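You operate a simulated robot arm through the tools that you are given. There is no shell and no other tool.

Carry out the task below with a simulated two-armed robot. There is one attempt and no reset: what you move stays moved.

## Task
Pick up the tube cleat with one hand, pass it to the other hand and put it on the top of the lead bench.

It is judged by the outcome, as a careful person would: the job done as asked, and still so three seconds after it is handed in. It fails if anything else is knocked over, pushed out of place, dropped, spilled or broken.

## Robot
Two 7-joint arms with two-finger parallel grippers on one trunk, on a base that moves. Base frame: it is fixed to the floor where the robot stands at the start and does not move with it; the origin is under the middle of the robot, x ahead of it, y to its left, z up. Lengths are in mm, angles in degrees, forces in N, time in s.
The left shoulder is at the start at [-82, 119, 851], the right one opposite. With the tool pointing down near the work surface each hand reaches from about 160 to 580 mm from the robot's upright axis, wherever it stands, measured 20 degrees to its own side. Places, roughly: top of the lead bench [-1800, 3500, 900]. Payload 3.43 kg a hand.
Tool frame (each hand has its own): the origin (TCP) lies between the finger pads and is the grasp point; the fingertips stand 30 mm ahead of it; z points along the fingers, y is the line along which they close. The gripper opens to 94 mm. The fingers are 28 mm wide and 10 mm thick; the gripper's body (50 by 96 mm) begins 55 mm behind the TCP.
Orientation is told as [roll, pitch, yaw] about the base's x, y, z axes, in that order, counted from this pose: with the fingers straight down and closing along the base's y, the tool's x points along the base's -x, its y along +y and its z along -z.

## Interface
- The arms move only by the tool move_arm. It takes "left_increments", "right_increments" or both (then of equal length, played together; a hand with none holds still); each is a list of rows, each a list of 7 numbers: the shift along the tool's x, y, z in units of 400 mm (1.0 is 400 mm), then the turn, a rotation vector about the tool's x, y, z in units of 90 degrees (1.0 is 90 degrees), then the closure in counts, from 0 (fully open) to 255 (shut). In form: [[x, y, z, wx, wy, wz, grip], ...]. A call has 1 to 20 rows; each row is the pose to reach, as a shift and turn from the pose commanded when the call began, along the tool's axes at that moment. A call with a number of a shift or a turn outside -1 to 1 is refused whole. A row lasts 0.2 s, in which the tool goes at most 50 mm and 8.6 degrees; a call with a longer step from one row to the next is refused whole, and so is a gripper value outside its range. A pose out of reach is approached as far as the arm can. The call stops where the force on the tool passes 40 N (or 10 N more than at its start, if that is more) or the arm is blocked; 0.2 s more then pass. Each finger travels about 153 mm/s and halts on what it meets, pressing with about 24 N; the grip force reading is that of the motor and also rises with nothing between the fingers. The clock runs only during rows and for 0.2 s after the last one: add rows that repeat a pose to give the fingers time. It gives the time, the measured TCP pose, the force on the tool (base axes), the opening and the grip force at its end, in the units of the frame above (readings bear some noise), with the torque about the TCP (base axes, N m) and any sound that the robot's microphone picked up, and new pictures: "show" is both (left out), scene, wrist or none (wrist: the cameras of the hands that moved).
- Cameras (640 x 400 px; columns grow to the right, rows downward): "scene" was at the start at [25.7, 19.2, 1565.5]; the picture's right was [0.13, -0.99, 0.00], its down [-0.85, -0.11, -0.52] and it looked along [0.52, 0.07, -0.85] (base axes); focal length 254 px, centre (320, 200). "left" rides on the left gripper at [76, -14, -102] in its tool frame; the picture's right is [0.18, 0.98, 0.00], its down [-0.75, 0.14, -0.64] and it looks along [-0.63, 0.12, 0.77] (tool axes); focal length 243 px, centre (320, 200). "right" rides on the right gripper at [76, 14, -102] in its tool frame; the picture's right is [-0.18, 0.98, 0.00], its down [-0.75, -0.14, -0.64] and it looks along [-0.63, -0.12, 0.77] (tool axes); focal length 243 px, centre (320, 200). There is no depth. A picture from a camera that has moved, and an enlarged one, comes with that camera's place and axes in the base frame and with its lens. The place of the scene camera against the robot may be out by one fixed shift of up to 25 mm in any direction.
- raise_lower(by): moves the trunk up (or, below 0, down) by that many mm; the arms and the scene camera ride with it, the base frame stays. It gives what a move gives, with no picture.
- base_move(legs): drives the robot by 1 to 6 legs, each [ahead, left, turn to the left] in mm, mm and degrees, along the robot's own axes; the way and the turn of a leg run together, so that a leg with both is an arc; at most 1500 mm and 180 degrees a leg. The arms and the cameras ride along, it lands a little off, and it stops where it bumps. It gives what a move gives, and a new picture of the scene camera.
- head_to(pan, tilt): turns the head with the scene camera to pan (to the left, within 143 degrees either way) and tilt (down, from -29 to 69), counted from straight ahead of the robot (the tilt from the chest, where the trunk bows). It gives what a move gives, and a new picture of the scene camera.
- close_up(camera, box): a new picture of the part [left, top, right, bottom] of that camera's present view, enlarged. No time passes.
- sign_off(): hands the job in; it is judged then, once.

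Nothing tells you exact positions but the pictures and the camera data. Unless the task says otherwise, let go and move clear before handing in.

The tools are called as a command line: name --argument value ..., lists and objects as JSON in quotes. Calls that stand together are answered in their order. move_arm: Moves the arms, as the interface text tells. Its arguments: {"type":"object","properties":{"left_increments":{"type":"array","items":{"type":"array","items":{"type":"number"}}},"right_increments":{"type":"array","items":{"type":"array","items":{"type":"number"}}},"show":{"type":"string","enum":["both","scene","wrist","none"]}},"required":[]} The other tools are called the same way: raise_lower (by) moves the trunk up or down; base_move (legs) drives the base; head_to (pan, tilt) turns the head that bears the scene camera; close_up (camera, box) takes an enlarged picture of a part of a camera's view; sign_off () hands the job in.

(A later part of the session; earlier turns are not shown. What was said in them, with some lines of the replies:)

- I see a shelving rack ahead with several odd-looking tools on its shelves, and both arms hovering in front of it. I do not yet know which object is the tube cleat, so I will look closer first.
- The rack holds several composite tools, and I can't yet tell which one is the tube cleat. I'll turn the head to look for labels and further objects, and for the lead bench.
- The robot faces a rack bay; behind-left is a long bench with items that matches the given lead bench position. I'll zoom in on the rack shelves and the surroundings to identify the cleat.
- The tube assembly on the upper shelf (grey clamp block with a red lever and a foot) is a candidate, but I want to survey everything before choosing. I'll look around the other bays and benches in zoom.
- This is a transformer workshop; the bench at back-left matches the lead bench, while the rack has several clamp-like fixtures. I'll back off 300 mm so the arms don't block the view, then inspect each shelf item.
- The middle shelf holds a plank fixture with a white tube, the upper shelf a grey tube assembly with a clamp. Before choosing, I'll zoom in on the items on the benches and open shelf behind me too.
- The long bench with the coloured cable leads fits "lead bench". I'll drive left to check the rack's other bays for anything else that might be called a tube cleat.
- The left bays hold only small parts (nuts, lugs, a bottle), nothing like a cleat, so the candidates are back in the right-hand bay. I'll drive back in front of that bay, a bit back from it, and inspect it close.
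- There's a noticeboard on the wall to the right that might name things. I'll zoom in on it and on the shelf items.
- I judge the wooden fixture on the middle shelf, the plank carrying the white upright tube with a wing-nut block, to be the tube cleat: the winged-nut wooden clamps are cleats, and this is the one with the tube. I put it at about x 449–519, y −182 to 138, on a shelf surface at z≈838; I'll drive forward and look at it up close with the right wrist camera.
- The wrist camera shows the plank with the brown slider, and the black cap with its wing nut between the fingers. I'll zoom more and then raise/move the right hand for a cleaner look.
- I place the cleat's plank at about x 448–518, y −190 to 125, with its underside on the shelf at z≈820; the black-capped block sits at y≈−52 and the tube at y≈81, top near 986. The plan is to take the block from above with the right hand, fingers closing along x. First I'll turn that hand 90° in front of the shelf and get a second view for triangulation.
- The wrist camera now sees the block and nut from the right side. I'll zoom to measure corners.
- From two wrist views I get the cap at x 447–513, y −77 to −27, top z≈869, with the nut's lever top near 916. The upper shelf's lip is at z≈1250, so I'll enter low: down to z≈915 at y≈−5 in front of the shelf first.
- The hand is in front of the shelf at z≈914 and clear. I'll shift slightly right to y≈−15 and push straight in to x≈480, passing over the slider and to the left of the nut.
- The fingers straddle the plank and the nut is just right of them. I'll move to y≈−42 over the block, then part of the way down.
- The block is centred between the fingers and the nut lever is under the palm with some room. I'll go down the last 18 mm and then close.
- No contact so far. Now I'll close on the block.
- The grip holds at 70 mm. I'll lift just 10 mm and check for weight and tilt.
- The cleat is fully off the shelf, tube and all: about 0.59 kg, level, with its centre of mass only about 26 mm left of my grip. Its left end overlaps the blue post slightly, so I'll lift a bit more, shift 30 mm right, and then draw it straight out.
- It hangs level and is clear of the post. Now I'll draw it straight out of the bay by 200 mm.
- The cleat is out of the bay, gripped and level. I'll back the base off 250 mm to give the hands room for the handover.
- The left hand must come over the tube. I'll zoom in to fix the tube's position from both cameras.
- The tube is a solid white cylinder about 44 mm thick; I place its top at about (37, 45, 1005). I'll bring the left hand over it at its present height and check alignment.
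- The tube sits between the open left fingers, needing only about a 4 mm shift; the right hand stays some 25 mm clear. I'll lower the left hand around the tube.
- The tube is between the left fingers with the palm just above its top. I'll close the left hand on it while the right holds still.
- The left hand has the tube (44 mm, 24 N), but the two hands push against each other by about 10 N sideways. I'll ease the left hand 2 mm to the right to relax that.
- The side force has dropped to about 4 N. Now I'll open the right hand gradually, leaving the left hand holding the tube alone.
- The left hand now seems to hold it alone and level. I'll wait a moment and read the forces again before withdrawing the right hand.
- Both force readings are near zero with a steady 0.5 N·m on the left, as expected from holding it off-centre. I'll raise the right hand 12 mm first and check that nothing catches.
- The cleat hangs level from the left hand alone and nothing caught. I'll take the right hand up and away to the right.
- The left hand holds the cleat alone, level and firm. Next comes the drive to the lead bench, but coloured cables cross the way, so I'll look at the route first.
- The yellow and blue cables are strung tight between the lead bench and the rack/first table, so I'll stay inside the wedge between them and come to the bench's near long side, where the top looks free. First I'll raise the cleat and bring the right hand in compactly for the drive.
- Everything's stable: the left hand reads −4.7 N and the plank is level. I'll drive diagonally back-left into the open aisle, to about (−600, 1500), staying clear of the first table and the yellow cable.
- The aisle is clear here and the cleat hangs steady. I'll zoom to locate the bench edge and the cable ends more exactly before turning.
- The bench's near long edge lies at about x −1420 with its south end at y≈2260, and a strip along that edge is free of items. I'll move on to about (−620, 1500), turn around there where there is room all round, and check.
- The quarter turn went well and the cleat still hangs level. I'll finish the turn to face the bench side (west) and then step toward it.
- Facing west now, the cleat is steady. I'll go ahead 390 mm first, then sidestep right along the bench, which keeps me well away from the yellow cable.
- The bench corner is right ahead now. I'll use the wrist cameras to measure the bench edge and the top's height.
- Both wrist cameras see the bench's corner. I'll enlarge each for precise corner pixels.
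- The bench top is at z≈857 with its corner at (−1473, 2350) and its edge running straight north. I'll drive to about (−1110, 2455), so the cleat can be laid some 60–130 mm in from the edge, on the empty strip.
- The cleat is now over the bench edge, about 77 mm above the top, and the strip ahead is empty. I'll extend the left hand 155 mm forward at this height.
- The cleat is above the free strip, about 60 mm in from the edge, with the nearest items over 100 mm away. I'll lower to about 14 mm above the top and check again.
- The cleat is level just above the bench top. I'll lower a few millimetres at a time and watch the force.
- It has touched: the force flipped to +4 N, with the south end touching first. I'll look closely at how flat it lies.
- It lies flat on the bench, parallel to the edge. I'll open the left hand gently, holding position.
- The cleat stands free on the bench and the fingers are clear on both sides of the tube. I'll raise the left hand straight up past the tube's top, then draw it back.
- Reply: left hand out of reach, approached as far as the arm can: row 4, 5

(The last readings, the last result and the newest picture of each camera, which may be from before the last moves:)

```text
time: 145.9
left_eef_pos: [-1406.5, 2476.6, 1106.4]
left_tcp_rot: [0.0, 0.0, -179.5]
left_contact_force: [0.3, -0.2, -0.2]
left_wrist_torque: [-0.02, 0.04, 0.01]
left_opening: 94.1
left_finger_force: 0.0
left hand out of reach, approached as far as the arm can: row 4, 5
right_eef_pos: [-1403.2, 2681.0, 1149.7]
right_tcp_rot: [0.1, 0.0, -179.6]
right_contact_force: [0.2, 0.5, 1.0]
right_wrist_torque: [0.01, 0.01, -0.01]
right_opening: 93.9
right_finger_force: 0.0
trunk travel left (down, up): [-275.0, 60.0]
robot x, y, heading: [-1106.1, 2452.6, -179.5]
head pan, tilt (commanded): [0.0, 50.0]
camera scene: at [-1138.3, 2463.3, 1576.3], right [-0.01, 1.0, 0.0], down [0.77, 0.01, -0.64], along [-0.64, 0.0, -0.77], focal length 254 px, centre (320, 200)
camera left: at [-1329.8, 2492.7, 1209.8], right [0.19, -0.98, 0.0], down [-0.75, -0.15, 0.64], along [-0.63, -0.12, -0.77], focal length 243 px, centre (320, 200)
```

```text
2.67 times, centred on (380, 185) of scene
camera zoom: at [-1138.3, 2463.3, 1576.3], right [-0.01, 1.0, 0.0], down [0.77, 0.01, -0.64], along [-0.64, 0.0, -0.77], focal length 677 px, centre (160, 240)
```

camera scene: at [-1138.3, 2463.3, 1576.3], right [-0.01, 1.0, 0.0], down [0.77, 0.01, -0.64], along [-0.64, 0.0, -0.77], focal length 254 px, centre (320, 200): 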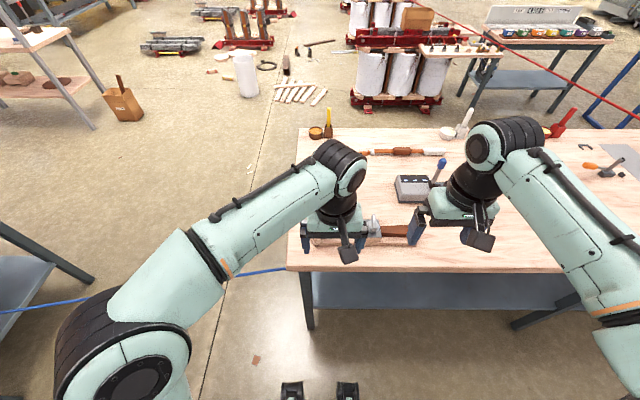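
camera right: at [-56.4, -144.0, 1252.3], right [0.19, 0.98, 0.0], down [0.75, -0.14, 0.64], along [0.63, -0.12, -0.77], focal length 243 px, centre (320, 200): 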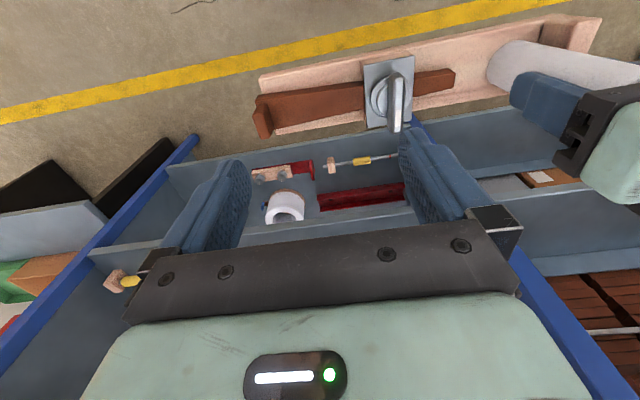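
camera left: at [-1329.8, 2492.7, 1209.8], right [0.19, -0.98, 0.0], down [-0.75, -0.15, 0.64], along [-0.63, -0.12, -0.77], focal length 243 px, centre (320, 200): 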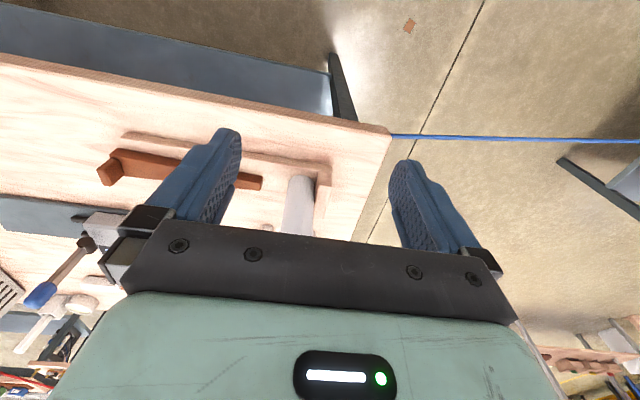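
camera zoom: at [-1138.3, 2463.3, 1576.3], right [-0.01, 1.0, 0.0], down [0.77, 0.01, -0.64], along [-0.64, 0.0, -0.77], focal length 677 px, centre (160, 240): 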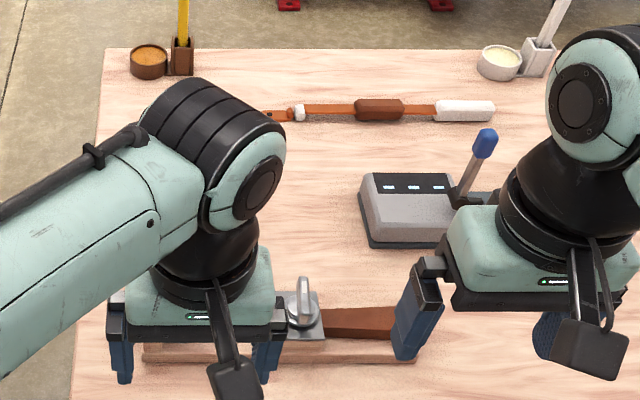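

The cleat rests on the bench and both hands are clear of it. I'll back away diagonally, away from the yellow cable, for a clear last look.

base_move --legs '[[-130, 200, 0]]'

head_to --pan -25 --tilt 40

close_up --camera "scene" --box '[200, 60, 520, 260]'

close_up --camera "right" --box '[0, 0, 640, 400]'

```text
time: 148.2
left_eef_pos: [-1276.3, 2280.7, 1106.9]
left_tcp_rot: [0.0, 0.1, -179.3]
left_contact_force: [0.0, 0.4, -0.5]
left_wrist_torque: [0.0, 0.0, -0.03]
left_opening: 93.7
left_finger_force: 0.0
right_eef_pos: [-1273.7, 2485.6, 1150.1]
right_tcp_rot: [0.0, 0.0, -179.3]
right_contact_force: [-0.3, -0.3, 0.0]
right_wrist_torque: [0.0, -0.01, -0.02]
right_opening: 94.0
right_finger_force: 0.1
trunk travel left (down, up): [-275.0, 60.0]
robot x, y, heading: [-976.0, 2261.1, -179.4]
head pan, tilt (commanded): [0.0, 50.0]
camera scene: at [-1008.9, 2268.8, 1576.3], right [-0.01, 1.0, 0.0], down [0.77, 0.01, -0.64], along [-0.64, -0.01, -0.77], focal length 254 px, centre (320, 200)
```

scene: 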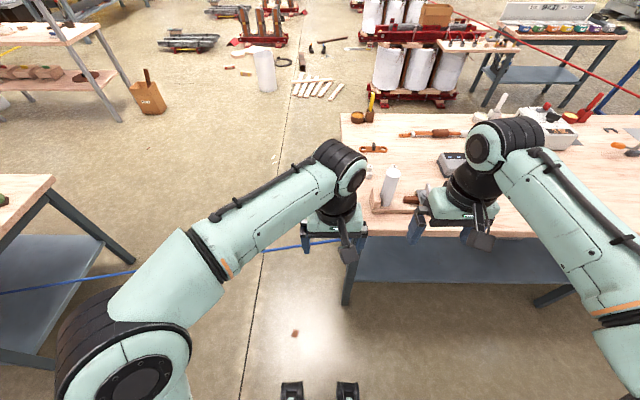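

```text
time: 149.1
left_eef_pos: [-1276.9, 2279.7, 1106.2]
left_tcp_rot: [0.0, -0.1, -179.4]
left_contact_force: [-0.7, 0.1, 0.2]
left_wrist_torque: [0.02, -0.02, -0.01]
left_opening: 94.2
left_finger_force: 0.1
right_eef_pos: [-1275.0, 2486.5, 1150.1]
right_tcp_rot: [0.0, 0.0, -179.4]
right_contact_force: [0.0, -0.2, -0.1]
right_wrist_torque: [0.02, 0.0, -0.05]
right_opening: 94.1
right_finger_force: 0.1
trunk travel left (down, up): [-275.0, 60.0]
robot x, y, heading: [-979.3, 2260.8, -179.5]
head pan, tilt (commanded): [-25.0, 40.0]
camera scene: at [-1009.5, 2304.9, 1590.4], right [0.41, 0.91, 0.0], down [0.59, -0.26, -0.77], along [-0.7, 0.32, -0.64], focal length 254 px, centre (320, 200)
```

scene: 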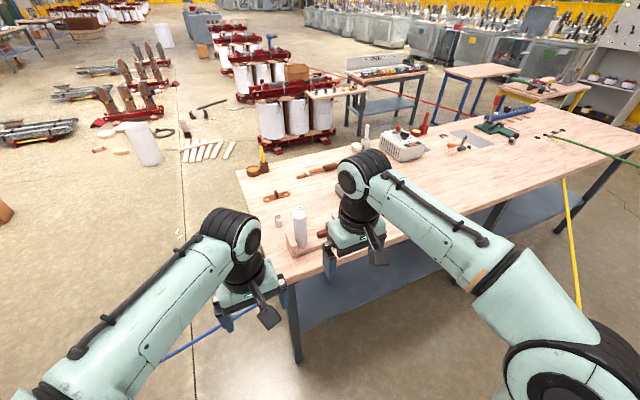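

```text
2.00 times, centred on (360, 160) of scene
camera zoom: at [-1009.5, 2304.9, 1590.4], right [0.41, 0.91, 0.0], down [0.59, -0.26, -0.77], along [-0.7, 0.32, -0.64], focal length 508 px, centre (240, 280)
```

zoom: 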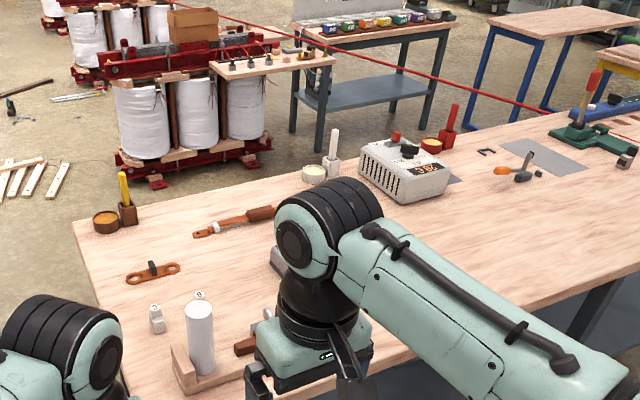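

```text
1.00 times, centred on (320, 200) of right (not enlarged: the box is as wide or as high as the picture)
camera zoom: at [-1197.3, 2472.6, 1252.4], right [-0.17, -0.98, 0.0], down [-0.76, 0.13, 0.64], along [-0.63, 0.11, -0.77], focal length 243 px, centre (320, 200)
```

zoom: 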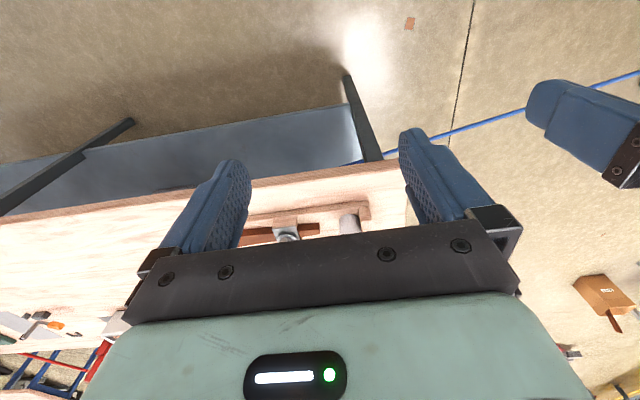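

The cleat sits flat on the lead bench inside the edge, nothing around it has moved, and both hands are open and well clear. I'm handing the job in.

sign_off

```text
The job is handed in.
```

The tube cleat is lying flat on the top of the lead bench, and the job is handed in. I picked it up from the middle shelf of the rack with the right hand and passed it to the left. I then drove to the bench and set it down parallel to the near long edge, about 65 mm in.

- **Which object:** nothing in the scene names the tube cleat, so I chose by its look. I took it to be the wooden plank fixture with the white upright tube and the wing-nut clamp. The other candidate was the grey pipe with a red lever on the upper shelf, which I took to be a valve and left in place.
- **Bench height:** I measured the top at about 857 mm, not the rough 900 mm given. Its position fits the lead bench, and it is the bench where the coloured cables come together.
- **Surroundings:** as far as the cameras show, nothing else was moved or knocked. I kept clear of the yellow and blue cables strung to the bench. Both hands are open and away from the cleat.
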